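You operate a simulated robot arm through the tools that you are given. There is no shell and no other tool. Be economical: measure what you need, move in short steps, check, and stop when the job is done.

Carry out the task below with a simulated robot arm. There is one attempt and no reset: what you move stays moved.

JOB
Wind the yellow hose on to its reel and lock the brake again.
Fine: wipe up the drips with the green cloth and put the cloth back. What is to be rubbed or washed off counts as gone when no trace of it is left.

The check looks at the end state, three seconds after you hand in, the way a careful person would. Anything else that was tipped, shoved, dropped, spilled or broken makes it a failure. Flat cloth is picked up by pressing the open fingertips on it (5 to 10 N) and closing them slowly along it; thin cloth reads only 2 to 8 mm in the jaws.

ROBOT AND FRAMES
A 6-joint arm with a fingered hand, fixed in place. Base frame: the origin is at the foot of the arm, x ahead of it, y to its left, z up; the work surface is at about z = 0.915. Readings come in m, degrees, newtons and seconds.
With the tool pointing down near the work surface it reaches from about 0.34 to 0.74 m from the base axis. Its first joint turns from -115.0 to 115.0 degrees. Payload 4 kg.
Tool frame: the origin (TCP) lies between the finger pads and is the grasp point; the fingertips stand 0.026 m ahead of it; z points along the fingers, y is the line along which they close. Largest opening 0.132 m; the body of the gripper starts 0.073 m behind the TCP. The gripper is a hand of 4 fingers: y runs from the thumb to the fingers, the wrist lies at [0, 0, -0.239] in the tool frame, and closing takes about 1.5 s.
Orientation is told as [roll, pitch, yaw] about the base's x, y, z axes, in that order, counted from this pose: with the fingers straight down and closing along the base's y, the tool's x points along the base's -x, its y along +y and its z along -z.

CONTROLS
- The arm moves only by the tool step_arm. Its argument "targets" is a list of rows, each a list of 2 entries, a list of its own where there are three numbers: the shift along the base's x, y, z in units of 500 mm (1.0 is 500 mm), then the turn, a rotation vector about the base's x, y, z in units of 90 degrees (1.0 is 90 degrees). In form: [[[tx, ty, tz], [ax, ay, az]], ...]. A call has 1 to 10 rows; each row is the pose to reach, as a shift and turn from the pose commanded when the call began. "fingers" is the closure, from 0 (fully open) to 1 (shut), set as the call begins (left out, the last holds). A call with a number of a shift or a turn outside -1 to 1 is refused whole. Each row takes 0.2 s and may step no farther than 0.05 m and 8.6 degrees from the row before; otherwise, or with a gripper value out of range, the whole call is refused. Where a pose cannot be reached the arm comes as near as it can. A force on the tool above 40 N (or 10 N above the force at the start of the call, whichever is more), or a blocked arm, ends the call early, and 0.2 s more pass. The fingers move at their own pace (about 0.153 m/s each) and stop on an object; they squeeze with about 27 N. The grip force told is the motor's: it shows also when the fingers shut on nothing. Time passes only in rows, and 0.2 s behind the last, so rows that repeat a pose let the fingers close. It gives the time, the measured TCP pose, the force on the tool (base axes), the opening and the grip force at its end, in the units of the frame above (readings bear some noise), with the torque about the TCP (base axes, N m) and any sound that the robot's microphone picked up.
- Cameras (640 x 400 px; columns grow to the right, rows downward): "scene" is fixed at [0.4009, 0.4996, 1.7142]; the picture's right is [-0.91, 0.41, 0.00], its down [0.40, 0.88, -0.27] and it looks along [-0.11, -0.25, -0.96] (base axes); focal length 284 px, centre (320, 200). "wrist" rides on the gripper at [0.068, 0.002, -0.097] in the tool frame; the picture's right is [-0.02, 1.00, 0.00], its down [-0.82, -0.02, -0.58] and it looks along [-0.58, -0.01, 0.82] (tool axes); focal length 270 px, centre (320, 200). There is no depth. A picture from a camera that has moved, and an enlarged one, comes with that camera's place and axes in the base frame and with its lens.
- camera(camera): a new picture of that camera. No time passes.
- move_column(by): slides the trunk up (or, below 0, down) by that many m; the arm rides with it, the base frame stays. It gives what a move gives, with no picture.
- move_fingers(finger1, finger2, finger3, thumb_bend): sets how far each is bent, from 0 (flat) to 1 (curled in); at 0.3 the hand is open as for a grip, at 0.7 the pads meet at the TCP. One left out holds its place. A second passes; each finger stops where it meets its share of the squeeze, and holds until it gets a number again. A gripper value or a shape takes the hand back. It gives what a move gives, with no picture; readings hold the bend of each and the force on the fingers (four entries, about 0 where the hand has none), thumb and palm.
- hand_shape(shape): the hand has 4 fingers and takes this shape, open, in about a second: jaw (thumb against the fingers, like two jaws); tri (thumb and two fingers); tip (a fingertip pinch); poke (one finger out to press); point (the index stretched); flat (the hand flat); cup (the hand cupped); fist (a fist). The gripper value then closes the fingers along that shape, each until it touches; the sizes above hold for jaw. It gives what a move gives, with no picture.
- zoom(camera, box): a new picture of the part [left, top, right, bottom] of that camera's present view, enlarged. No time passes.
- sign_off(): hands the job in; it is judged then, once.

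Work in short steps. Places have to be worked out from the pictures, the camera data and where the tool is seen: move nearer, look again, correct. Check each grasp and each placing, and mend what went wrong. You have 120 turns and 76 pictures in all, those below and enlarged ones among them. Open the gripper and draw the arm clear of the work before you hand the job in, unless the task says otherwise; then end with one line.

The tools are called after ">>>" as a command line: name --argument value ..., lists and objects as JSON in quotes. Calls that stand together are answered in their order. step_arm: Moves the arm, as the interface text tells. Its arguments: {"type":"object","properties":{"targets":{"type":"array","items":{"type":"array"}},"fingers":{"type":"number"}},"required":["targets"]} The other tools are called the same way: move_column (by) slides the trunk up or down; hand_shape (shape) gives the hand a shape; move_fingers (finger1, finger2, finger3, thumb_bend) moves the fingers one by one; camera (camera) takes a picture; zoom (camera, box) takes an enlarged picture of a part of a camera's view; sign_off () hands the job in.

At the start:

```text
time_s: 0.0
tcp_pos: [0.1433, 0.3893, 1.3165]
ee_rot: [0.0, 0.0, 0.0]
ft_force: [0.5, -0.7, -0.4]
wrist_torque: [-0.01, -0.02, 0.0]
opening: 0.1318
gripper_force: 0.0
shape: jaw
bend: [0.3, 0.3, 0.3, 0.3]
finger forces: [0.1, 0.0, 0.0, 0.0, 0.1, 0.0]
trunk travel left (down, up): [-0.9, 0.09]
```

scene: 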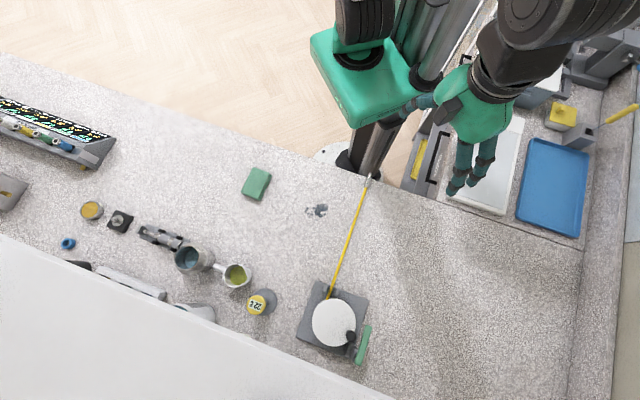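
wrist: 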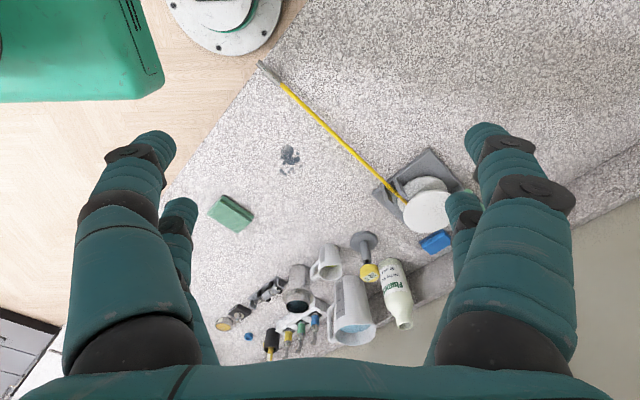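

I see a reel with a yellow hose, drips (a grey spot) and a green cloth. I look closer at the reel and the cloth.

>>> zoom --camera "scene" --box '[270, 260, 398, 380]'

>>> zoom --camera "scene" --box '[220, 140, 400, 260]'

>>> zoom --camera "wrist" --box '[340, 130, 480, 270]'

```text
3.33 times, centred on (334, 320) of scene
camera zoom: at [0.4009, 0.4996, 1.7142], right [-0.91, 0.41, 0.0], down [0.4, 0.88, -0.27], along [-0.11, -0.25, -0.96], focal length 948 px, centre (273, -200)
```

zoom: 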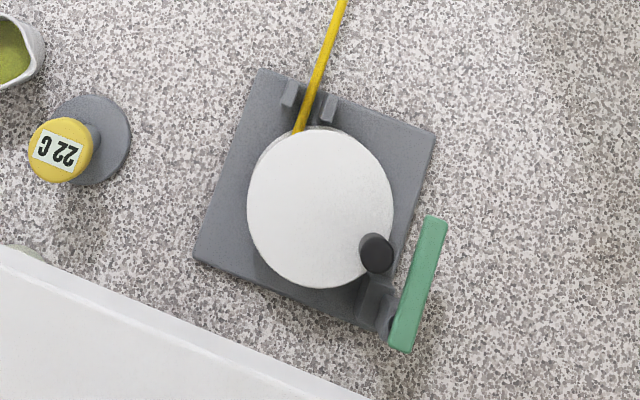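

```text
3.33 times, centred on (310, 200) of scene
camera zoom: at [0.4009, 0.4996, 1.7142], right [-0.91, 0.41, 0.0], down [0.4, 0.88, -0.27], along [-0.11, -0.25, -0.96], focal length 948 px, centre (353, 200)
```

zoom: 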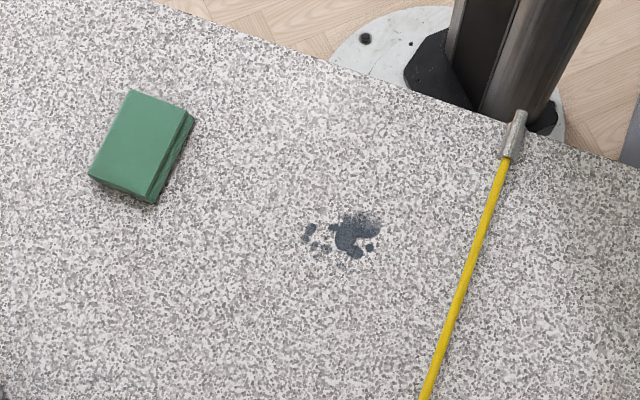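

```text
2.86 times, centred on (410, 200) of wrist
camera zoom: at [0.0759, 0.3906, 1.4129], right [0.02, 1.0, 0.0], down [0.82, -0.02, 0.58], along [0.58, -0.01, -0.82], focal length 772 px, centre (63, 200)
```

zoom: 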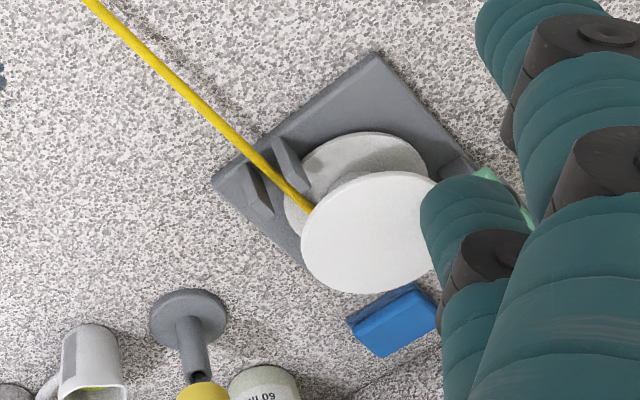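

I estimate the reel axis at about (0.414, 0.60), the knob near (0.389, 0.635), the brake lever from (0.34, 0.65) to (0.40, 0.72). I move nearer and turn the wrist camera to face the reel.

>>> step_arm --targets '[[[0.039, 0.008, -0.042], [0, 0, 0.076]], [[0.078, 0.016, -0.084], [0, 0, 0.152]], [[0.118, 0.024, -0.125], [0, 0, 0.228]], [[0.157, 0.031, -0.166], [0, 0, 0.305]], [[0.196, 0.039, -0.208], [0, 0, 0.381]], [[0.235, 0.047, -0.25], [0, 0, 0.457]], [[0.275, 0.055, -0.29], [0, 0, 0.534]], [[0.314, 0.062, -0.333], [0, 0, 0.61]]]'

>>> camera --camera "wrist"

```text
time_s: 1.8
tcp_pos: [0.3026, 0.423, 1.1482]
ee_rot: [0.0, 0.0, 55.1]
ft_force: [-0.5, -1.0, 0.0]
wrist_torque: [0.01, 0.0, -0.02]
opening: 0.132
gripper_force: 0.1
shape: jaw
bend: [0.3, 0.3, 0.3, 0.3]
finger forces: [0.1, 0.0, 0.0, 0.0, 0.1, 0.1]
trunk travel left (down, up): [-0.9, 0.09]
```

```text
70 pictures are left
camera wrist: at [0.2628, 0.368, 1.2461], right [-0.81, 0.59, 0.0], down [0.48, 0.66, 0.58], along [0.34, 0.47, -0.82], focal length 270 px, centre (320, 200)
```

wrist: 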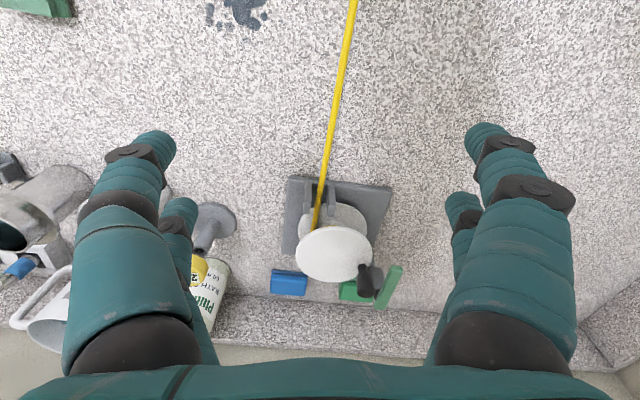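

The reel is centred; I enlarge it to understand the brake.

>>> zoom --camera "wrist" --box '[260, 160, 420, 320]'

```text
2.50 times, centred on (340, 240) of wrist
camera zoom: at [0.2628, 0.368, 1.2461], right [-0.81, 0.59, 0.0], down [0.48, 0.66, 0.58], along [0.34, 0.47, -0.82], focal length 676 px, centre (270, 100)
```

zoom: 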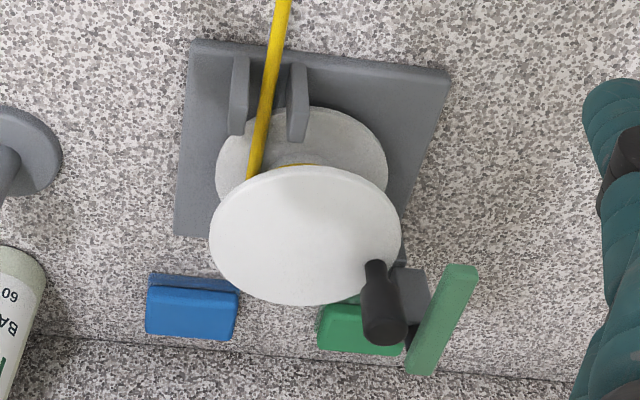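

The brake lever sits on the far left side of the reel, apparently at z≈1.0. I view it from the left side with a flatter camera angle.

>>> step_arm --targets '[[[-0.021, 0.059, -0.017], [0.0166, -0.032, -0.0751]], [[-0.041, 0.118, -0.034], [0.0333, -0.064, -0.15]], [[-0.062, 0.178, -0.051], [0.05, -0.096, -0.225]], [[-0.083, 0.237, -0.068], [0.0665, -0.128, -0.3]], [[-0.103, 0.296, -0.085], [0.083, -0.16, -0.3757]], [[-0.124, 0.355, -0.102], [0.1, -0.192, -0.451]], [[-0.144, 0.415, -0.119], [0.116, -0.224, -0.526]], [[-0.165, 0.474, -0.136], [0.133, -0.256, -0.601]]]'

>>> camera --camera "wrist"

```text
time_s: 3.6
tcp_pos: [0.2218, 0.6582, 1.0807]
ee_rot: [0.0, -25.0, -0.2]
ft_force: [0.0, -0.3, -0.8]
wrist_torque: [-0.06, -0.03, -0.01]
opening: 0.132
gripper_force: 0.1
shape: jaw
bend: [0.3, 0.3, 0.3, 0.3]
finger forces: [0.1, 0.0, 0.0, 0.1, 0.0, 0.0]
trunk travel left (down, up): [-0.9, 0.09]
```

```text
68 pictures are left
camera wrist: at [0.1179, 0.6589, 1.1403], right [0.03, 1.0, 0.01], down [0.49, -0.02, 0.87], along [0.87, -0.02, -0.5], focal length 270 px, centre (320, 200)
```

wrist: 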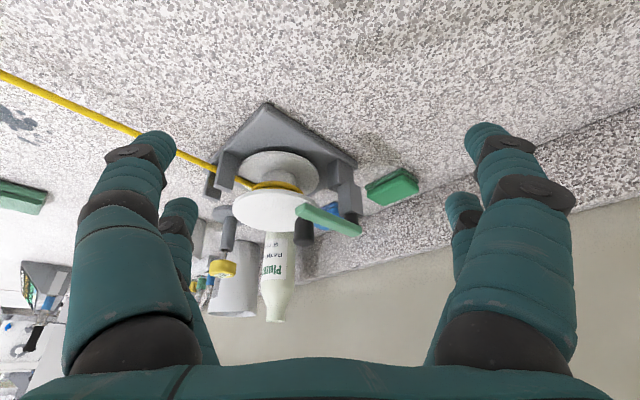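

>>> zoom --camera "wrist" --box '[200, 95, 420, 265]'

```text
2.35 times, centred on (310, 180) of wrist
camera zoom: at [0.1179, 0.6589, 1.1403], right [0.03, 1.0, 0.01], down [0.49, -0.02, 0.87], along [0.87, -0.02, -0.5], focal length 636 px, centre (344, 247)
```

zoom: 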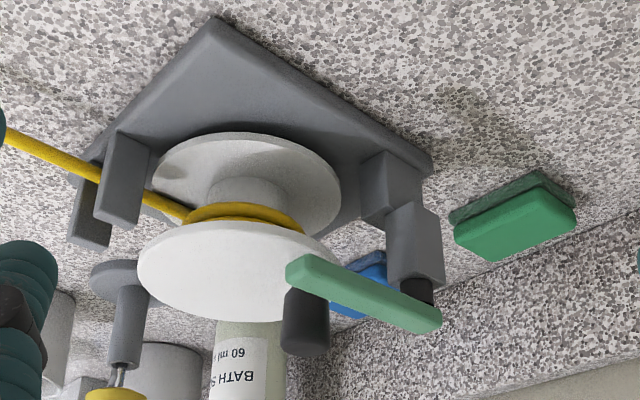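

I zoom in further on the brake pivot from both cameras to tell the hinge direction.

>>> zoom --camera "wrist" --box '[290, 140, 370, 250]'

>>> zoom --camera "scene" --box '[335, 315, 385, 372]'

```text
3.64 times, centred on (330, 195) of wrist
camera zoom: at [0.1179, 0.6589, 1.1403], right [0.03, 1.0, 0.01], down [0.49, -0.02, 0.87], along [0.87, -0.02, -0.5], focal length 983 px, centre (284, 218)
```

zoom: 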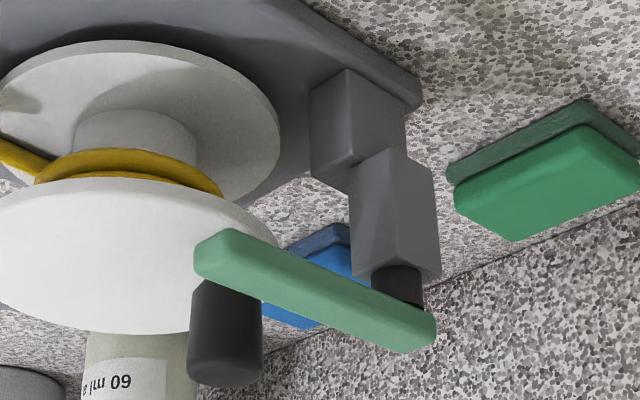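

```text
7.02 times, centred on (360, 344) of scene
camera zoom: at [0.4009, 0.4996, 1.7142], right [-0.91, 0.41, 0.0], down [0.4, 0.88, -0.27], along [-0.11, -0.25, -0.96], focal length 1997 px, centre (39, -807)
```

zoom: 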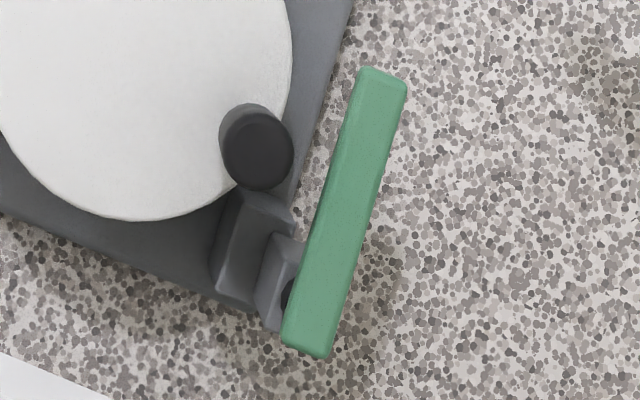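

The lever seems pinned on top of the post; one more low view along the lever will settle the hinge axis.

>>> step_arm --targets '[[[0.013, -0.033, -0.013], [0.0109, -0.0263, 0.0828]], [[0.025, -0.065, -0.027], [0.0218, -0.0527, 0.1657]], [[0.038, -0.098, -0.04], [0.0327, -0.079, 0.2485]], [[0.051, -0.131, -0.054], [0.0436, -0.1053, 0.3313]], [[0.063, -0.163, -0.067], [0.0545, -0.1317, 0.4142]], [[0.076, -0.196, -0.081], [0.0654, -0.158, 0.497]]]'

>>> zoom --camera "wrist" --box '[190, 80, 450, 280]'

```text
time_s: 5.0
tcp_pos: [0.2582, 0.5579, 1.0431]
ee_rot: [0.1, -40.0, 45.0]
ft_force: [0.2, 0.1, 0.8]
wrist_torque: [-0.03, 0.01, 0.0]
opening: 0.1318
gripper_force: 0.0
shape: jaw
bend: [0.3, 0.3, 0.3, 0.3]
finger forces: [0.0, 0.1, 0.0, 0.0, 0.1, 0.0]
trunk travel left (down, up): [-0.9, 0.09]
```

```text
2.00 times, centred on (320, 180) of wrist
camera zoom: at [0.176, 0.4767, 1.0725], right [-0.69, 0.72, 0.02], down [0.2, 0.17, 0.97], along [0.69, 0.67, -0.26], focal length 541 px, centre (320, 240)
```

zoom: 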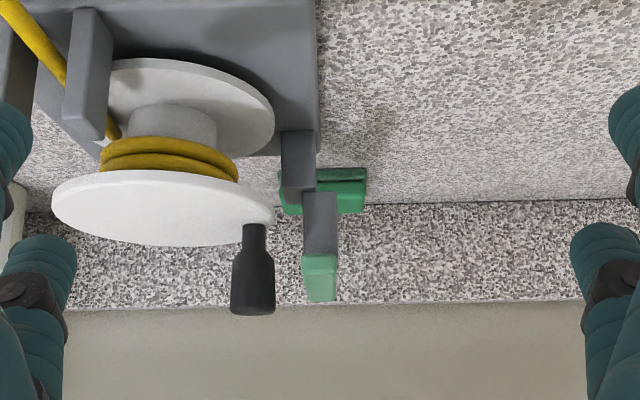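

The lever sits on top of a post with a vertical pin at its far end, so it should swing horizontally. I raise the hand, and take the one-finger shape to see where the finger is.

>>> step_arm --targets '[[[-0.02, -0.03, 0.06], [-0.0436, 0.0436, 0]], [[-0.04, -0.06, 0.12], [-0.0873, 0.0873, 0]], [[-0.06, -0.1, 0.18], [-0.131, 0.131, 0]], [[-0.08, -0.14, 0.24], [-0.1745, 0.1745, 0]], [[-0.08, -0.14, 0.24], [-0.218, 0.218, 0]], [[-0.08, -0.14, 0.24], [-0.262, 0.262, 0]], [[-0.08, -0.14, 0.24], [-0.3143, 0.3143, 0]]]'

>>> hand_shape --shape "poke"

>>> camera --camera "wrist"

>>> camera --camera "scene"

```text
time_s: 6.6
tcp_pos: [0.2166, 0.4912, 1.1611]
ee_rot: [0.0, 0.1, 45.0]
ft_force: [0.2, 0.0, -0.1]
wrist_torque: [0.0, 0.02, 0.0]
opening: 0.132
gripper_force: 0.1
shape: jaw
bend: [0.3, 0.3, 0.3, 0.3]
finger forces: [0.1, 0.0, 0.0, 0.0, 0.1, 0.1]
trunk travel left (down, up): [-0.9, 0.09]
```

```text
time_s: 7.5
tcp_pos: [0.2165, 0.4908, 1.1614]
ee_rot: [0.0, 0.0, 44.9]
ft_force: [0.8, -0.3, -0.4]
wrist_torque: [0.0, 0.03, 0.04]
opening: 0.0002
gripper_force: 0.1
shape: poke
bend: [1.0, 1.0, 1.0, 0.34]
finger forces: [0.1, 0.1, 0.0, 0.0, 0.0, 0.0]
trunk travel left (down, up): [-0.9, 0.09]
```

```text
63 pictures are left
camera wrist: at [0.1675, 0.4427, 1.2573], right [-0.69, 0.73, 0.0], down [0.59, 0.56, 0.58], along [0.42, 0.4, -0.82], focal length 270 px, centre (320, 200)
```

wrist: 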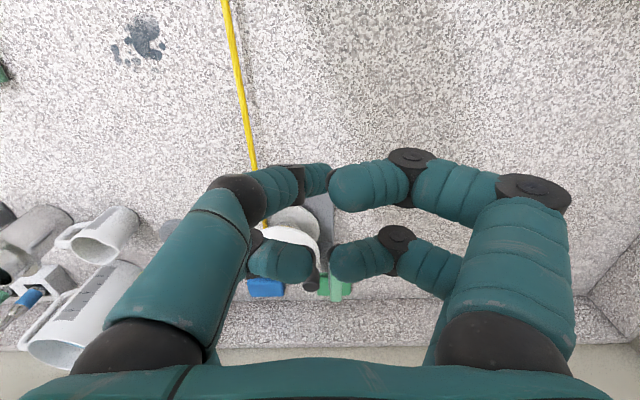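

```text
62 pictures are left
```

scene: 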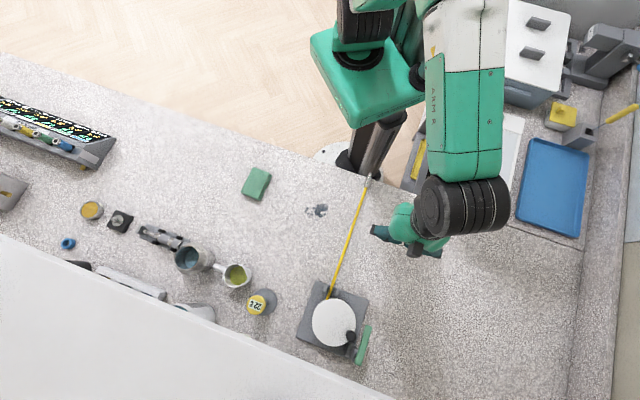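

Poke curls everything; I try "point" for a single straight finger.

>>> hand_shape --shape "point"

>>> camera --camera "wrist"

```text
time_s: 8.4
tcp_pos: [0.2163, 0.4908, 1.1602]
ee_rot: [0.0, 0.0, 44.9]
ft_force: [-0.9, -0.2, 0.8]
wrist_torque: [0.02, -0.01, 0.02]
opening: 0.0
gripper_force: 0.2
shape: point
bend: [0.24, 0.99, 1.0, 0.39]
finger forces: [0.1, 0.1, 0.1, 0.0, 0.0, 0.0]
trunk travel left (down, up): [-0.9, 0.09]
```

```text
61 pictures are left
camera wrist: at [0.1676, 0.4428, 1.2572], right [-0.69, 0.73, 0.0], down [0.59, 0.56, 0.58], along [0.42, 0.4, -0.82], focal length 270 px, centre (320, 200)
```

wrist: 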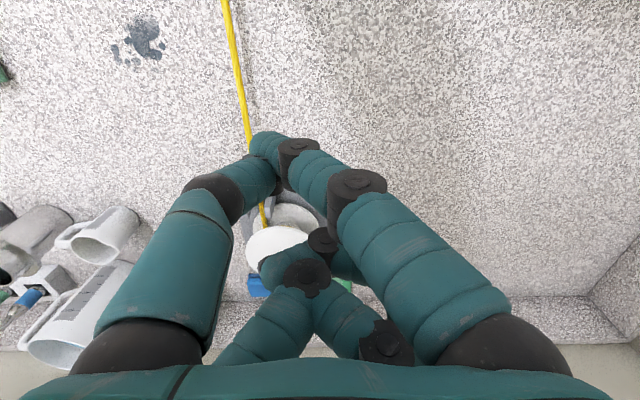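

Still unclear geometry. I go back to jaw, close it fully and look; a closed hand is a known column.

>>> hand_shape --shape "jaw"

>>> step_arm --targets '[[[0, 0, 0], [0, 0, 0]], [[0, 0, 0], [0, 0, 0]], [[0, 0, 0], [0, 0, 0]], [[0, 0, 0], [0, 0, 0]], [[0, 0, 0], [0, 0, 0]], [[0, 0, 0], [0, 0, 0]], [[0, 0, 0], [0, 0, 0]]]' --fingers 1.0

>>> camera --camera "wrist"

```text
time_s: 9.3
tcp_pos: [0.2166, 0.4906, 1.1596]
ee_rot: [0.0, -0.1, 44.9]
ft_force: [0.9, -0.3, 0.5]
wrist_torque: [-0.01, 0.02, -0.02]
opening: 0.1318
gripper_force: 0.1
shape: jaw
bend: [0.3, 0.3, 0.3, 0.3]
finger forces: [0.0, 0.0, 0.0, 0.0, 0.1, 0.1]
trunk travel left (down, up): [-0.9, 0.09]
```

```text
time_s: 10.9
tcp_pos: [0.217, 0.4904, 1.1608]
ee_rot: [-0.1, 0.0, 44.8]
ft_force: [-0.2, 1.2, -0.5]
wrist_torque: [0.01, -0.02, 0.0]
opening: 0.0002
gripper_force: 27.0
shape: jaw
bend: [0.62, 0.63, 0.63, 0.7]
finger forces: [0.0, 0.0, 0.1, 0.0, 0.1, 0.0]
trunk travel left (down, up): [-0.9, 0.09]
```

```text
60 pictures are left
camera wrist: at [0.1676, 0.4428, 1.2573], right [-0.69, 0.73, 0.0], down [0.59, 0.56, 0.58], along [0.42, 0.4, -0.82], focal length 270 px, centre (320, 200)
```

wrist: 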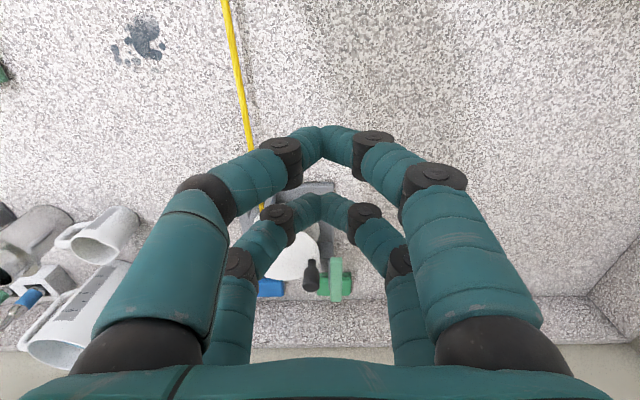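

The closed fingers form a tip column about ±0.03 by ±0.01 m. I estimate the lever tip at (0.345, 0.630), top z≈1.038, pivot (0.394, 0.683), with the knob top at (0.389, 0.634, 1.036). I bring the closed fingers down inside the lever tip, clear of the knob.

>>> step_arm --targets '[[[0.07, 0.054, -0.03], [0, 0, 0]], [[0.14, 0.108, -0.06], [0, 0, 0]], [[0.21, 0.163, -0.09], [0, 0, 0]], [[0.28, 0.217, -0.12], [0, 0, 0]], [[0.28, 0.217, -0.16], [0, 0, 0]]]'

>>> camera --camera "scene"

>>> camera --camera "wrist"

```text
time_s: 12.1
tcp_pos: [0.3559, 0.5966, 1.0824]
ee_rot: [-0.2, 0.0, 45.1]
ft_force: [0.8, 0.9, -0.5]
wrist_torque: [-0.03, 0.0, -0.01]
opening: 0.0
gripper_force: 27.0
shape: jaw
bend: [0.62, 0.63, 0.63, 0.7]
finger forces: [0.1, 0.0, 0.0, 0.0, 0.0, 0.2]
trunk travel left (down, up): [-0.9, 0.09]
```

```text
59 pictures are left
```

scene: 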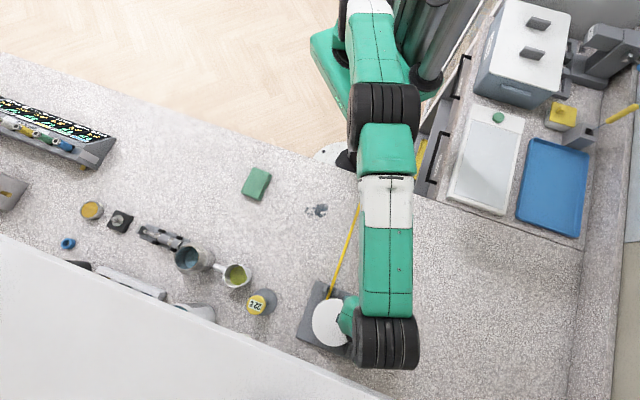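

```text
58 pictures are left
camera wrist: at [0.3061, 0.5487, 1.1791], right [-0.69, 0.73, 0.0], down [0.59, 0.56, 0.58], along [0.42, 0.4, -0.82], focal length 270 px, centre (320, 200)
```

wrist: 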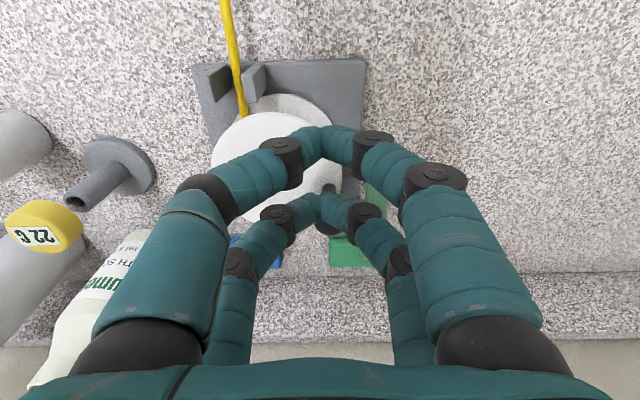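

I zoom on the fingertips, knob and lever.

>>> zoom --camera "wrist" --box '[260, 110, 420, 270]'

```text
2.50 times, centred on (340, 190) of wrist
camera zoom: at [0.3061, 0.5487, 1.1791], right [-0.69, 0.73, 0.0], down [0.59, 0.56, 0.58], along [0.42, 0.4, -0.82], focal length 676 px, centre (270, 225)
```

zoom: 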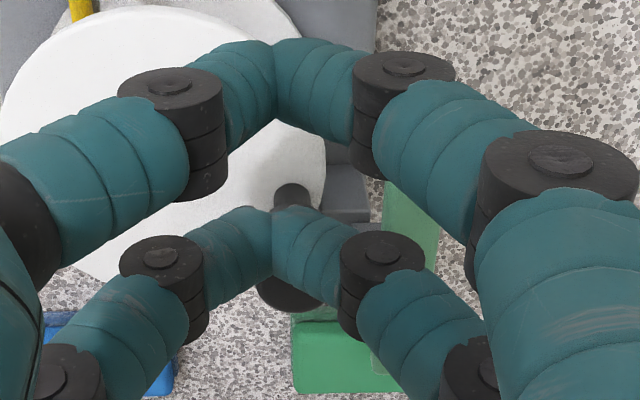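

The closed fingers arch outward, so instead I use the open jaw: the straight inner finger pair will hook the lever tip from inside, the outer pair staying outside. I open and shift outward, above the lever.

>>> step_arm --targets '[[[0, 0, 0.04], [0, 0, 0]], [[-0.03, 0.03, 0.08], [0, 0, 0]], [[-0.07, 0.065, 0.08], [0, 0, 0]], [[-0.118, 0.11, 0.08], [0, 0, 0]], [[-0.118, 0.11, 0.08], [0, 0, 0]], [[-0.118, 0.11, 0.04], [0, 0, 0]], [[-0.118, 0.11, -0.02], [0, 0, 0]]]' --fingers 0.0

>>> camera --camera "wrist"

```text
time_s: 13.7
tcp_pos: [0.2913, 0.6394, 1.0706]
ee_rot: [0.1, -0.1, 44.9]
ft_force: [0.8, -0.1, -0.6]
wrist_torque: [0.0, -0.02, 0.0]
opening: 0.1318
gripper_force: 0.0
shape: jaw
bend: [0.3, 0.3, 0.3, 0.3]
finger forces: [0.0, 0.0, 0.0, 0.1, 0.0, 0.1]
out of reach, approached as far as the arm can: row 3, 4, 5, 6, 7
trunk travel left (down, up): [-0.9, 0.09]
```

```text
56 pictures are left
camera wrist: at [0.2424, 0.5909, 1.1665], right [-0.69, 0.73, 0.0], down [0.59, 0.56, 0.58], along [0.42, 0.4, -0.82], focal length 270 px, centre (320, 200)
```

wrist: 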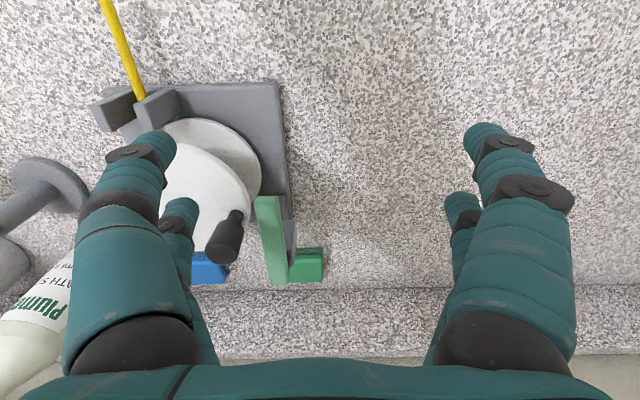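

The arm runs out of reach here (r≈0.70), so I will lower the trunk for more reach: first raise the hand, then slide down 0.15 m.

>>> step_arm --targets '[[[0, 0, 0.08], [0, 0, 0]], [[0, -0.04, 0.16], [0, 0, 0]], [[0, -0.08, 0.24], [0, 0, 0]], [[0, -0.12, 0.32], [0, 0, 0]], [[0, -0.16, 0.4], [0, 0, 0]]]'

>>> move_column --by -0.15

>>> camera --camera "scene"

```text
time_s: 14.9
tcp_pos: [0.2917, 0.5573, 1.2709]
ee_rot: [0.0, 0.0, 45.0]
ft_force: [0.3, -0.1, 0.1]
wrist_torque: [0.02, -0.01, -0.01]
opening: 0.1318
gripper_force: 0.1
shape: jaw
bend: [0.3, 0.3, 0.3, 0.3]
finger forces: [0.0, 0.0, 0.0, 0.1, 0.0, 0.1]
trunk travel left (down, up): [-0.9, 0.09]
```

```text
time_s: 16.6
tcp_pos: [0.2924, 0.5578, 1.1206]
ee_rot: [-0.1, 0.0, 45.1]
ft_force: [0.7, -0.8, 0.9]
wrist_torque: [-0.01, 0.02, -0.02]
opening: 0.1319
gripper_force: 0.1
shape: jaw
bend: [0.3, 0.3, 0.3, 0.3]
finger forces: [0.2, 0.0, 0.0, 0.0, 0.0, 0.0]
trunk travel left (down, up): [-0.75, 0.24]
```

```text
55 pictures are left
```

scene: 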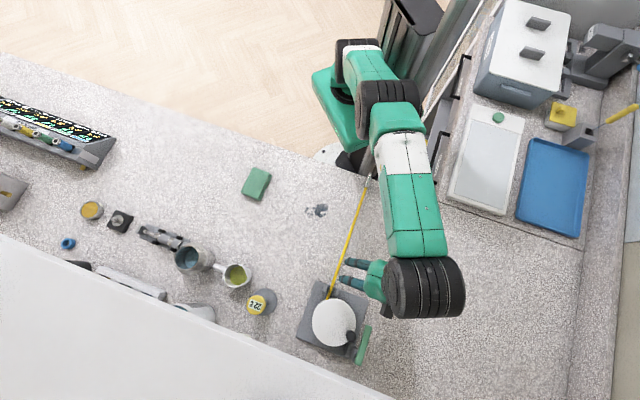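

Refined lever: top z≈1.017, tip (0.343, 0.635), pivot end (0.402, 0.697). I move over the spot and down to z≈1.05 and look.

>>> step_arm --targets '[[[0.004, 0.066, 0], [0, 0, 0]], [[0.008, 0.132, 0], [0, 0, 0]], [[0.011, 0.196, 0], [0, 0, 0]], [[0.011, 0.196, -0.07], [0, 0, 0]], [[0.011, 0.196, -0.13], [0, 0, 0]]]'

>>> zoom --camera "wrist" --box '[80, 80, 340, 280]'

```text
time_s: 17.9
tcp_pos: [0.2786, 0.6071, 1.0479]
ee_rot: [-0.1, -0.1, 44.9]
ft_force: [-0.5, 0.8, 0.4]
wrist_torque: [0.04, -0.02, 0.0]
opening: 0.1318
gripper_force: 0.1
shape: jaw
bend: [0.3, 0.3, 0.3, 0.3]
finger forces: [0.0, 0.1, 0.0, 0.0, 0.0, 0.1]
out of reach, approached as far as the arm can: row 1, 2, 3, 4, 5
trunk travel left (down, up): [-0.75, 0.24]
```

```text
2.00 times, centred on (210, 180) of wrist
camera zoom: at [0.2289, 0.5582, 1.1455], right [-0.69, 0.73, 0.0], down [0.59, 0.56, 0.58], along [0.42, 0.4, -0.82], focal length 541 px, centre (540, 240)
```

zoom: 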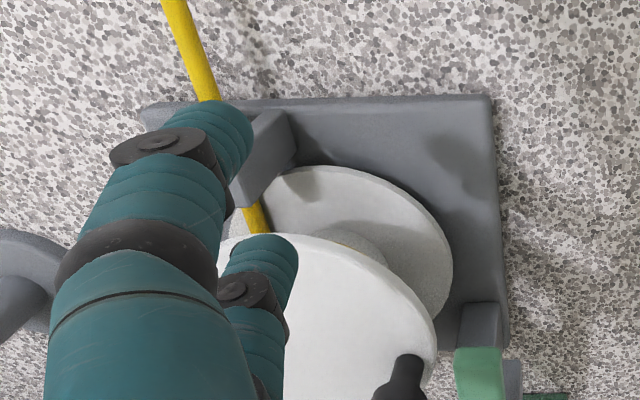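

Lowering the trunk shortened the reach (0.67 m), so I go the other way: raise it fully.

>>> move_column --by 0.24

>>> step_arm --targets '[[[0, 0, -0.09], [0, 0, 0]], [[0, 0, -0.18], [0, 0, 0]], [[0, 0, -0.27], [0, 0, 0]], [[0, 0, -0.34], [0, 0, 0]], [[0.02, 0.04, -0.34], [0, 0, 0]], [[0.04, 0.1, -0.34], [0, 0, 0]]]'

```text
time_s: 20.4
tcp_pos: [0.2793, 0.6071, 1.2869]
ee_rot: [0.0, 0.0, 44.9]
ft_force: [0.2, 0.2, 0.3]
wrist_torque: [0.04, 0.01, 0.03]
opening: 0.1321
gripper_force: 0.1
shape: jaw
bend: [0.3, 0.3, 0.3, 0.3]
finger forces: [0.0, 0.1, 0.1, 0.0, 0.0, 0.0]
trunk travel left (down, up): [-0.99, 0.0]
```

```text
time_s: 21.8
tcp_pos: [0.2962, 0.6471, 1.1165]
ee_rot: [-0.1, 0.2, 44.9]
ft_force: [-1.3, 0.7, -0.9]
wrist_torque: [0.07, -0.05, 0.01]
opening: 0.1318
gripper_force: 0.1
shape: jaw
bend: [0.3, 0.3, 0.3, 0.3]
finger forces: [0.1, 0.0, 0.0, 0.1, 0.1, 0.1]
out of reach, approached as far as the arm can: row 6
trunk travel left (down, up): [-0.99, 0.0]
```

Better: r≥0.71 now. I go down to z≈1.05 near the target and check.

>>> step_arm --targets '[[[0, 0, -0.04], [0, 0, 0]], [[0.0, 0.0, -0.09], [0, 0, 0]], [[0.004, 0.018, -0.12], [0, 0, 0]]]'

>>> zoom --camera "wrist" --box '[100, 80, 340, 280]'

```text
time_s: 22.6
tcp_pos: [0.2967, 0.6518, 1.0562]
ee_rot: [0.0, 0.0, 44.9]
ft_force: [-1.0, -0.3, -0.5]
wrist_torque: [0.02, -0.01, -0.01]
opening: 0.132
gripper_force: 0.0
shape: jaw
bend: [0.3, 0.3, 0.3, 0.3]
finger forces: [0.0, 0.0, 0.1, 0.0, 0.0, 0.1]
out of reach, approached as far as the arm can: row 3
trunk travel left (down, up): [-0.99, 0.0]
```

```text
2.00 times, centred on (220, 180) of wrist
camera zoom: at [0.2473, 0.6041, 1.1538], right [-0.69, 0.73, 0.0], down [0.59, 0.56, 0.58], along [0.42, 0.4, -0.82], focal length 541 px, centre (520, 240)
```

zoom: 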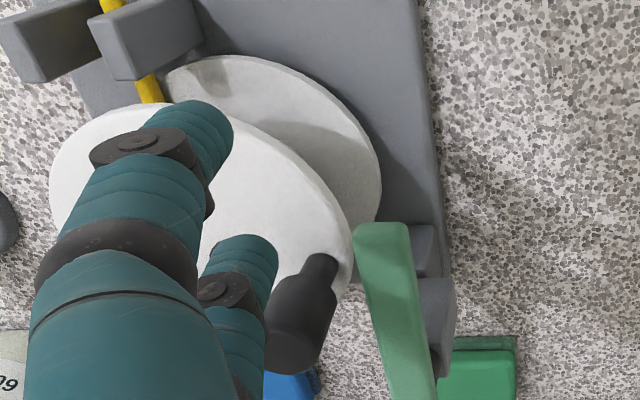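

The inner forward finger is between disc centre and lever; I need ~1–2 cm more reach forward, so I tilt the fingers 20° outward radially while staying above.

>>> step_arm --targets '[[[0, 0, 0.01], [0.067, -0.031, 0]], [[0.0, 0.0, 0.02], [0.135, -0.062, 0]], [[0.0, 0.01, 0.02], [0.202, -0.093, 0]], [[0.012, 0.02, 0.02], [0.202, -0.093, 0]]]'

>>> zoom --camera "wrist" --box '[100, 80, 340, 280]'

```text
time_s: 23.6
tcp_pos: [0.3183, 0.7276, 1.0917]
ee_rot: [7.2, -18.6, 43.8]
ft_force: [0.3, 0.3, 0.2]
wrist_torque: [0.01, 0.02, -0.01]
opening: 0.1321
gripper_force: 0.0
shape: jaw
bend: [0.3, 0.3, 0.3, 0.3]
finger forces: [0.0, 0.1, 0.0, 0.1, 0.0, 0.0]
out of reach, approached as far as the arm can: row 1, 2, 3, 4
trunk travel left (down, up): [-0.99, 0.0]
```

```text
2.00 times, centred on (220, 180) of wrist
camera zoom: at [0.2565, 0.6529, 1.161], right [-0.7, 0.71, 0.13], down [0.49, 0.34, 0.8], along [0.52, 0.62, -0.58], focal length 541 px, centre (520, 240)
```

zoom: 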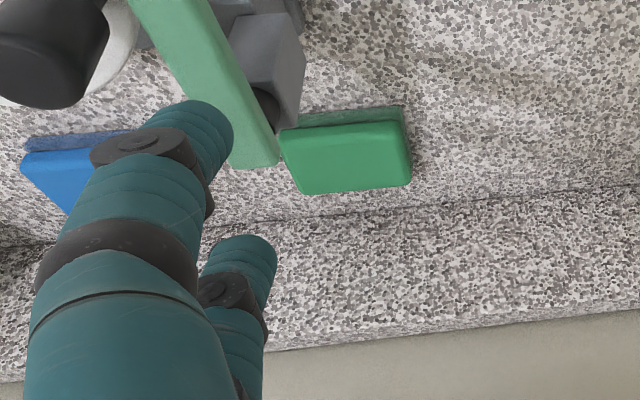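

The pose had kept an unreached command, so it moved farther out than I meant (no contact). I bring it back so the inner forward fingertip sits above (0.361, 0.628), staying high.

>>> step_arm --targets '[[[-0.015, -0.03, 0.03], [0, 0, 0]], [[-0.04, -0.08, 0.03], [0, 0, 0]], [[-0.067, -0.139, 0.02], [0, 0, 0]], [[-0.067, -0.139, 0.0], [0, 0, 0]]]'

>>> zoom --camera "wrist" --box '[100, 80, 340, 280]'

```text
time_s: 24.6
tcp_pos: [0.3146, 0.7276, 1.1019]
ee_rot: [7.1, -18.7, 43.8]
ft_force: [-0.6, 0.1, -0.1]
wrist_torque: [0.01, 0.0, 0.0]
opening: 0.1315
gripper_force: 0.1
shape: jaw
bend: [0.3, 0.3, 0.3, 0.3]
finger forces: [0.0, 0.0, 0.0, 0.0, 0.0, 0.1]
out of reach, approached as far as the arm can: row 1, 2, 3, 4
trunk travel left (down, up): [-0.99, 0.0]
```

```text
2.00 times, centred on (220, 180) of wrist
camera zoom: at [0.2529, 0.6531, 1.1725], right [-0.7, 0.71, 0.13], down [0.49, 0.34, 0.8], along [0.52, 0.62, -0.58], focal length 541 px, centre (520, 240)
```

zoom: 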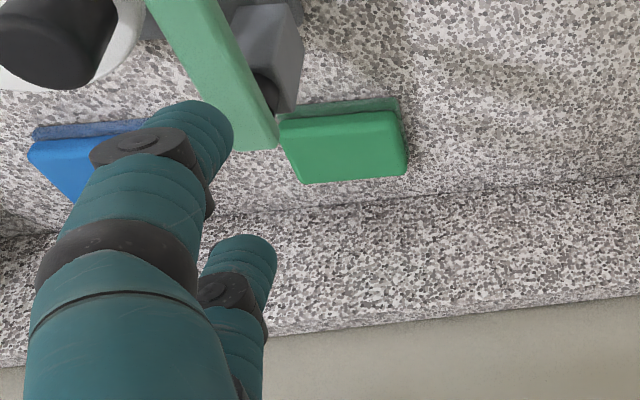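

The arm seems stuck at a stretched pose; I command a clear retreat inward and see whether it follows.

>>> step_arm --targets '[[[-0.03, -0.07, 0.02], [0, 0, 0]], [[-0.06, -0.14, 0.04], [0, 0, 0]], [[-0.09, -0.21, 0.06], [0, 0, 0]], [[-0.12, -0.28, 0.06], [0, 0, 0]]]'

```text
time_s: 25.6
tcp_pos: [0.3095, 0.7273, 1.1292]
ee_rot: [7.1, -18.7, 43.8]
ft_force: [0.0, -0.6, -0.5]
wrist_torque: [0.01, -0.01, -0.01]
opening: 0.132
gripper_force: 0.1
shape: jaw
bend: [0.3, 0.3, 0.3, 0.3]
finger forces: [0.0, 0.0, 0.0, 0.1, 0.0, 0.0]
out of reach, approached as far as the arm can: row 1, 2, 3, 4
trunk travel left (down, up): [-0.99, 0.0]
```

Inward motion is blocked, perhaps by a joint limit with this tilt. I undo the tilt while retreating.

>>> step_arm --targets '[[[-0.02, -0.05, 0.04], [-0.067, 0.031, 0]], [[-0.04, -0.1, 0.08], [-0.135, 0.062, 0]], [[-0.06, -0.15, 0.1], [-0.202, 0.093, 0]], [[-0.08, -0.2, 0.12], [-0.202, 0.093, 0]], [[-0.1, -0.25, 0.12], [-0.202, 0.093, 0]]]'

```text
time_s: 26.8
tcp_pos: [0.2557, 0.6015, 1.1896]
ee_rot: [0.1, -0.2, 44.9]
ft_force: [-0.3, -0.6, 1.1]
wrist_torque: [0.02, 0.02, 0.05]
opening: 0.1319
gripper_force: 0.1
shape: jaw
bend: [0.3, 0.3, 0.3, 0.3]
finger forces: [0.0, 0.1, 0.1, 0.0, 0.0, 0.0]
out of reach, approached as far as the arm can: row 2, 3
trunk travel left (down, up): [-0.99, 0.0]
```

Tilting at full trunk height hits a limit; at the original trunk height tilts of 25–40° worked. I go back down 0.09 m, then tilt 25° at a smaller radius and then move out.

>>> move_column --by -0.09

>>> step_arm --targets '[[[0, 0, 0.01], [0.067, -0.031, 0]], [[0.0, 0.0, 0.02], [0.135, -0.062, 0]], [[0.0, 0.0, 0.02], [0.202, -0.093, 0]], [[0.02, 0.04, 0.02], [0.202, -0.093, 0]]]'

```text
time_s: 28.0
tcp_pos: [0.2566, 0.6021, 1.0983]
ee_rot: [0.1, 0.0, 44.9]
ft_force: [0.4, 0.9, 0.0]
wrist_torque: [-0.01, 0.01, -0.02]
opening: 0.1316
gripper_force: 0.1
shape: jaw
bend: [0.3, 0.3, 0.3, 0.3]
finger forces: [0.1, 0.0, 0.0, 0.0, 0.1, 0.0]
trunk travel left (down, up): [-0.9, 0.09]
```

```text
time_s: 29.0
tcp_pos: [0.2669, 0.6245, 1.1075]
ee_rot: [7.2, -18.7, 43.7]
ft_force: [-0.1, 0.4, -0.3]
wrist_torque: [-0.04, 0.03, 0.0]
opening: 0.1321
gripper_force: 0.1
shape: jaw
bend: [0.3, 0.3, 0.3, 0.3]
finger forces: [0.1, 0.0, 0.1, 0.1, 0.0, 0.0]
trunk travel left (down, up): [-0.9, 0.09]
```

It works here. I move over the target with the fingertip still above the lever (TCP z≈1.055).

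>>> step_arm --targets '[[[0.025, 0.031, 0], [0, 0, 0]], [[0.051, 0.062, -0.04], [0, 0, 0]], [[0.051, 0.062, -0.105], [0, 0, 0]]]'

>>> zoom --camera "wrist" --box '[100, 80, 340, 280]'

```text
time_s: 29.8
tcp_pos: [0.2926, 0.6521, 1.0548]
ee_rot: [7.2, -18.7, 43.8]
ft_force: [0.6, -0.9, -0.2]
wrist_torque: [0.0, -0.03, -0.02]
opening: 0.1318
gripper_force: 0.1
shape: jaw
bend: [0.3, 0.3, 0.3, 0.3]
finger forces: [0.0, 0.1, 0.0, 0.0, 0.0, 0.0]
trunk travel left (down, up): [-0.9, 0.09]
```

```text
2.00 times, centred on (220, 180) of wrist
camera zoom: at [0.2307, 0.5769, 1.1246], right [-0.7, 0.7, 0.13], down [0.49, 0.34, 0.8], along [0.52, 0.62, -0.58], focal length 541 px, centre (520, 240)
```

zoom: 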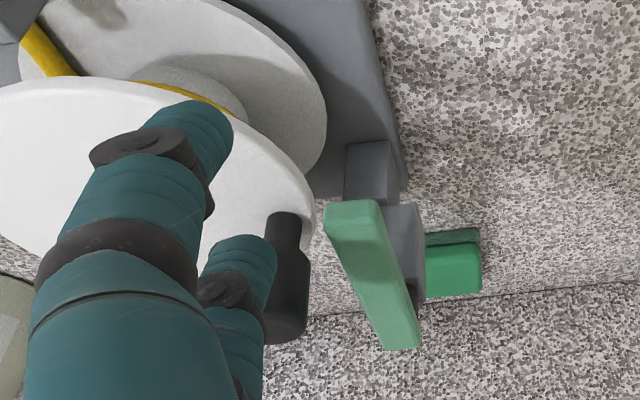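

Calculated: the fingertip is 2 cm inside the lever line, at its tip, and clear of the knob. I descend to tip height ≈1.0.

>>> step_arm --targets '[[[0, 0, -0.02], [0, 0, 0]], [[0, 0, -0.04], [0, 0, 0]], [[0, 0, -0.058], [0, 0, 0]]]'

>>> zoom --camera "wrist" --box '[100, 80, 340, 280]'

```text
time_s: 30.6
tcp_pos: [0.2903, 0.6524, 1.0264]
ee_rot: [7.2, -18.7, 43.9]
ft_force: [1.0, 0.2, -1.2]
wrist_torque: [0.0, -0.02, 0.0]
opening: 0.1321
gripper_force: 0.2
shape: jaw
bend: [0.3, 0.3, 0.3, 0.3]
finger forces: [0.0, 0.0, 0.0, 0.1, 0.0, 0.0]
trunk travel left (down, up): [-0.9, 0.09]
```

```text
2.00 times, centred on (220, 180) of wrist
camera zoom: at [0.2297, 0.5783, 1.0961], right [-0.7, 0.71, 0.13], down [0.49, 0.34, 0.8], along [0.52, 0.62, -0.58], focal length 541 px, centre (520, 240)
```

zoom: 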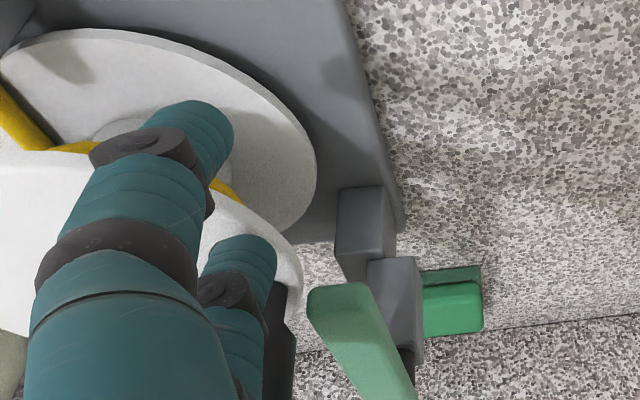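

No contact so far. I shift 5 mm forward and then push outward about 3 cm, watching the force.

>>> step_arm --targets '[[[0.007, 0.007, 0], [0, 0, 0]], [[-0.01, 0.024, 0], [0, 0, 0]], [[-0.022, 0.035, 0], [0, 0, 0]], [[-0.033, 0.045, 0], [0, 0, 0]], [[-0.044, 0.055, 0], [0, 0, 0]]]'

>>> camera --camera "wrist"

```text
time_s: 31.8
tcp_pos: [0.2688, 0.6822, 1.0279]
ee_rot: [7.2, -18.7, 43.8]
ft_force: [0.2, -0.3, 0.2]
wrist_torque: [-0.01, 0.0, -0.02]
opening: 0.1318
gripper_force: 0.2
shape: jaw
bend: [0.3, 0.3, 0.29, 0.3]
finger forces: [0.1, 0.1, 0.5, 0.0, 0.0, 0.0]
trunk travel left (down, up): [-0.9, 0.09]
```

```text
48 pictures are left
camera wrist: at [0.2079, 0.6068, 1.0964], right [-0.7, 0.7, 0.13], down [0.49, 0.34, 0.8], along [0.52, 0.62, -0.58], focal length 270 px, centre (320, 200)
```

wrist: 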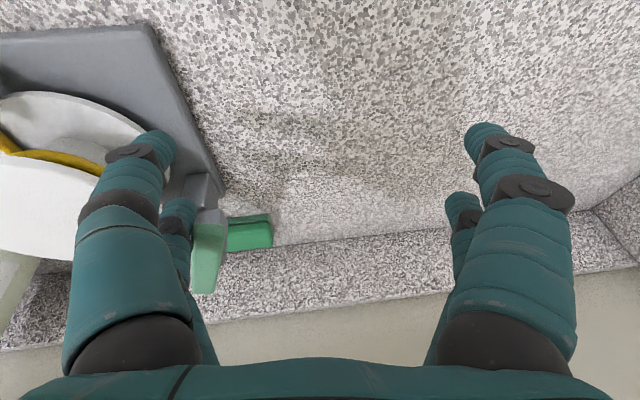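

Light contact on finger 3 (0.5 N) and the lever seems to be following. I push on outward another 2.5 cm.

>>> step_arm --targets '[[[-0.009, 0.01, 0], [0, 0, 0]], [[-0.018, 0.02, 0], [0, 0, 0]], [[-0.026, 0.03, 0], [0, 0, 0]], [[-0.034, 0.04, 0], [0, 0, 0]]]'

>>> zoom --camera "wrist" --box '[60, 90, 320, 300]'

>>> zoom --camera "scene" --box '[290, 270, 420, 380]'

```text
time_s: 32.8
tcp_pos: [0.2522, 0.7019, 1.0267]
ee_rot: [7.2, -18.8, 43.8]
ft_force: [0.3, 0.2, -0.5]
wrist_torque: [-0.02, 0.02, -0.01]
opening: 0.1318
gripper_force: 0.0
shape: jaw
bend: [0.3, 0.3, 0.29, 0.3]
finger forces: [0.1, 0.0, 0.3, 0.0, 0.0, 0.0]
trunk travel left (down, up): [-0.9, 0.09]
```

```text
1.90 times, centred on (190, 195) of wrist
camera zoom: at [0.1908, 0.6273, 1.0964], right [-0.7, 0.7, 0.13], down [0.49, 0.34, 0.8], along [0.52, 0.62, -0.58], focal length 515 px, centre (568, 210)
```

zoom: 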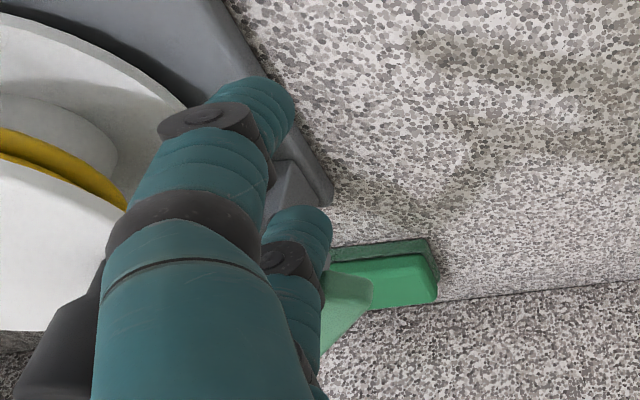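

```text
3.64 times, centred on (355, 325) of scene
camera zoom: at [0.4009, 0.4996, 1.7142], right [-0.91, 0.41, 0.0], down [0.4, 0.88, -0.27], along [-0.11, -0.25, -0.96], focal length 1035 px, centre (193, -254)
```

zoom: 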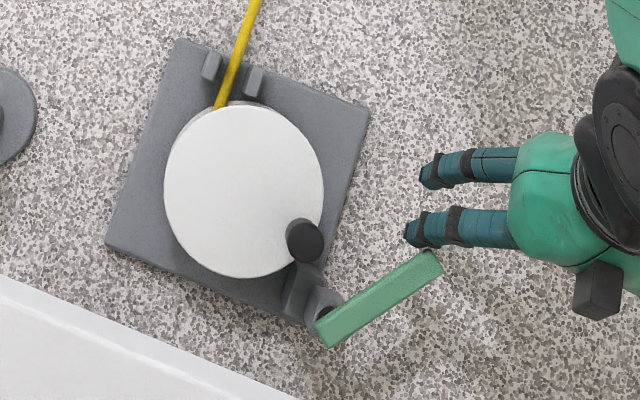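

The lever swings freely outward (about 40° now). I push on along +y until it meets its stop.

>>> step_arm --targets '[[[-0.003, 0.015, 0], [0, 0, 0]], [[-0.006, 0.03, 0], [0, 0, 0]], [[-0.007, 0.045, 0], [0, 0, 0]], [[-0.007, 0.06, 0], [0, 0, 0]]]'

>>> zoom --camera "scene" --box '[290, 270, 420, 380]'

```text
time_s: 33.8
tcp_pos: [0.2474, 0.7276, 1.0264]
ee_rot: [7.0, -18.3, 43.5]
ft_force: [-12.4, -23.0, -7.6]
wrist_torque: [0.11, 0.68, -2.22]
opening: 0.132
gripper_force: 0.1
shape: jaw
bend: [0.3, 0.3, 0.2, 0.3]
finger forces: [0.0, 0.0, 25.0, 0.1, 0.0, 0.1]
trunk travel left (down, up): [-0.9, 0.09]
```

```text
3.64 times, centred on (355, 325) of scene
camera zoom: at [0.4009, 0.4996, 1.7142], right [-0.91, 0.41, 0.0], down [0.4, 0.88, -0.27], along [-0.11, -0.25, -0.96], focal length 1035 px, centre (193, -254)
```

zoom: 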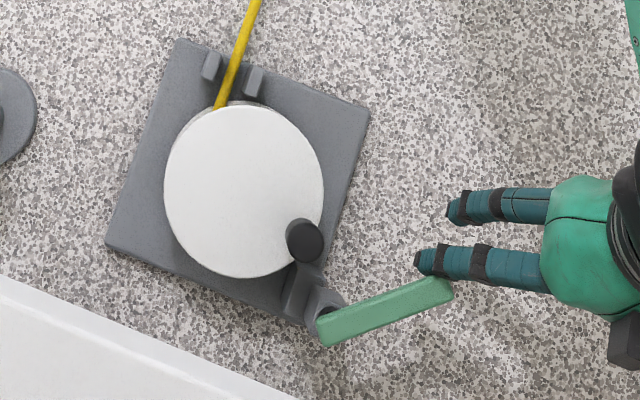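

The brake is at its stop (25 N), presumably released. I back off, raise the hand, and swing to above the knob with a yaw of ~80° and 22° tilt, for cranking (counter-clockwise seen from above winds the hose in).

>>> step_arm --targets '[[[0, -0.04, 0], [0, 0, 0]], [[0, -0.04, 0.08], [0, 0, 0]], [[0, -0.04, 0.16], [0, 0, 0]], [[0.05, -0.08, 0.16], [-0.0007, -0.0169, 0.0748]], [[0.1, -0.11, 0.16], [-0.0014, -0.0337, 0.1496]], [[0.15, -0.15, 0.16], [-0.0021, -0.0506, 0.2244]], [[0.2, -0.18, 0.16], [-0.0028, -0.0674, 0.2992]], [[0.245, -0.215, 0.16], [-0.0035, -0.0843, 0.374]]]' --fingers 0.4

>>> camera --camera "wrist"

```text
time_s: 35.6
tcp_pos: [0.373, 0.6224, 1.1051]
ee_rot: [0.1, -21.9, 80.0]
ft_force: [0.1, 0.7, 0.6]
wrist_torque: [-0.01, 0.02, 0.03]
opening: 0.0795
gripper_force: 0.1
shape: jaw
bend: [0.71, 0.71, 0.71, 0.7]
finger forces: [0.0, 0.1, 0.0, 0.0, 0.0, 0.0]
trunk travel left (down, up): [-0.9, 0.09]
```

```text
44 pictures are left
camera wrist: at [0.3533, 0.5241, 1.17], right [-0.98, 0.2, 0.01], down [0.11, 0.53, 0.84], along [0.16, 0.83, -0.54], focal length 270 px, centre (320, 200)
```

wrist: 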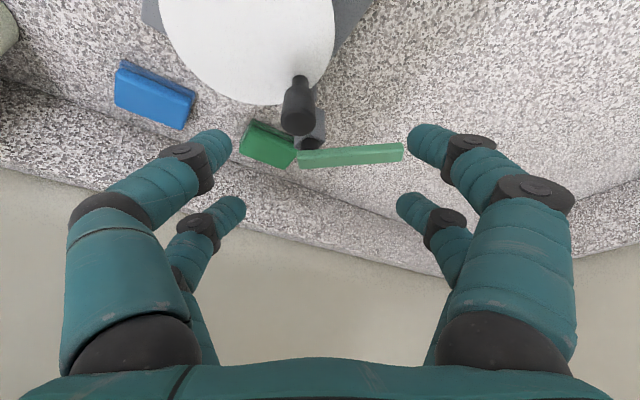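

Knob seen at (0.389, 0.637). I align above it, narrow to ~5 cm opening and go down to z≈1.03.

>>> step_arm --targets '[[[0.016, 0.014, 0], [0, 0, 0]], [[0.032, 0.029, 0], [0, 0, 0]], [[0.032, 0.029, -0.05], [0, 0, 0]], [[0.032, 0.029, -0.1], [0, 0, 0]], [[0.032, 0.029, -0.15], [0, 0, 0]]]' --fingers 0.6

>>> camera --camera "wrist"

```text
time_s: 36.8
tcp_pos: [0.3876, 0.64, 1.0304]
ee_rot: [0.0, -22.0, 80.0]
ft_force: [-0.6, 0.1, -0.9]
wrist_torque: [0.03, 0.01, 0.0]
opening: 0.0532
gripper_force: 0.1
shape: jaw
bend: [0.73, 0.73, 0.73, 0.7]
finger forces: [0.1, 0.1, 0.0, 0.1, 0.1, 0.0]
trunk travel left (down, up): [-0.9, 0.09]
```

```text
43 pictures are left
camera wrist: at [0.3691, 0.5413, 1.0952], right [-0.98, 0.2, 0.01], down [0.11, 0.53, 0.84], along [0.16, 0.83, -0.54], focal length 270 px, centre (320, 200)
```

wrist: 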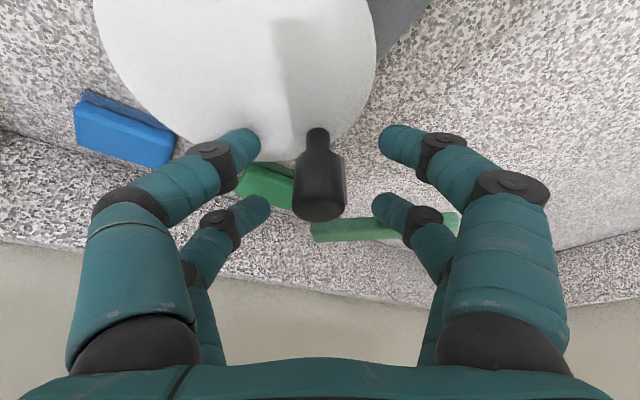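

The knob stands centred between the finger pairs. I close on it.

>>> step_arm --targets '[[[0, 0, 0], [0, 0, 0]], [[0, 0, 0], [0, 0, 0]], [[0, 0, 0], [0, 0, 0]], [[0, 0, 0], [0, 0, 0]], [[0, 0, 0], [0, 0, 0]]]' --fingers 1.0

>>> camera --camera "wrist"

```text
time_s: 38.0
tcp_pos: [0.3879, 0.6389, 1.0283]
ee_rot: [0.2, -21.8, 79.9]
ft_force: [2.5, -5.2, -12.9]
wrist_torque: [0.01, -0.01, 0.01]
opening: 0.0002
gripper_force: 26.7
shape: jaw
bend: [0.72, 0.62, 0.62, 0.71]
finger forces: [0.1, 0.0, 0.0, 0.1, 0.0, 0.0]
trunk travel left (down, up): [-0.9, 0.09]
```

```text
42 pictures are left
camera wrist: at [0.3699, 0.5408, 1.094], right [-0.98, 0.2, 0.01], down [0.12, 0.53, 0.84], along [0.16, 0.82, -0.54], focal length 270 px, centre (320, 200)
```

wrist: 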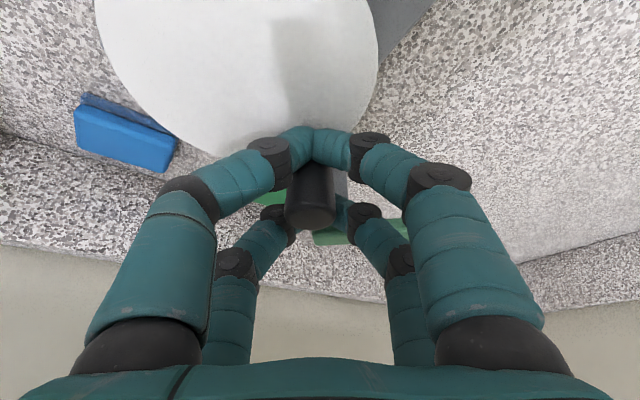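

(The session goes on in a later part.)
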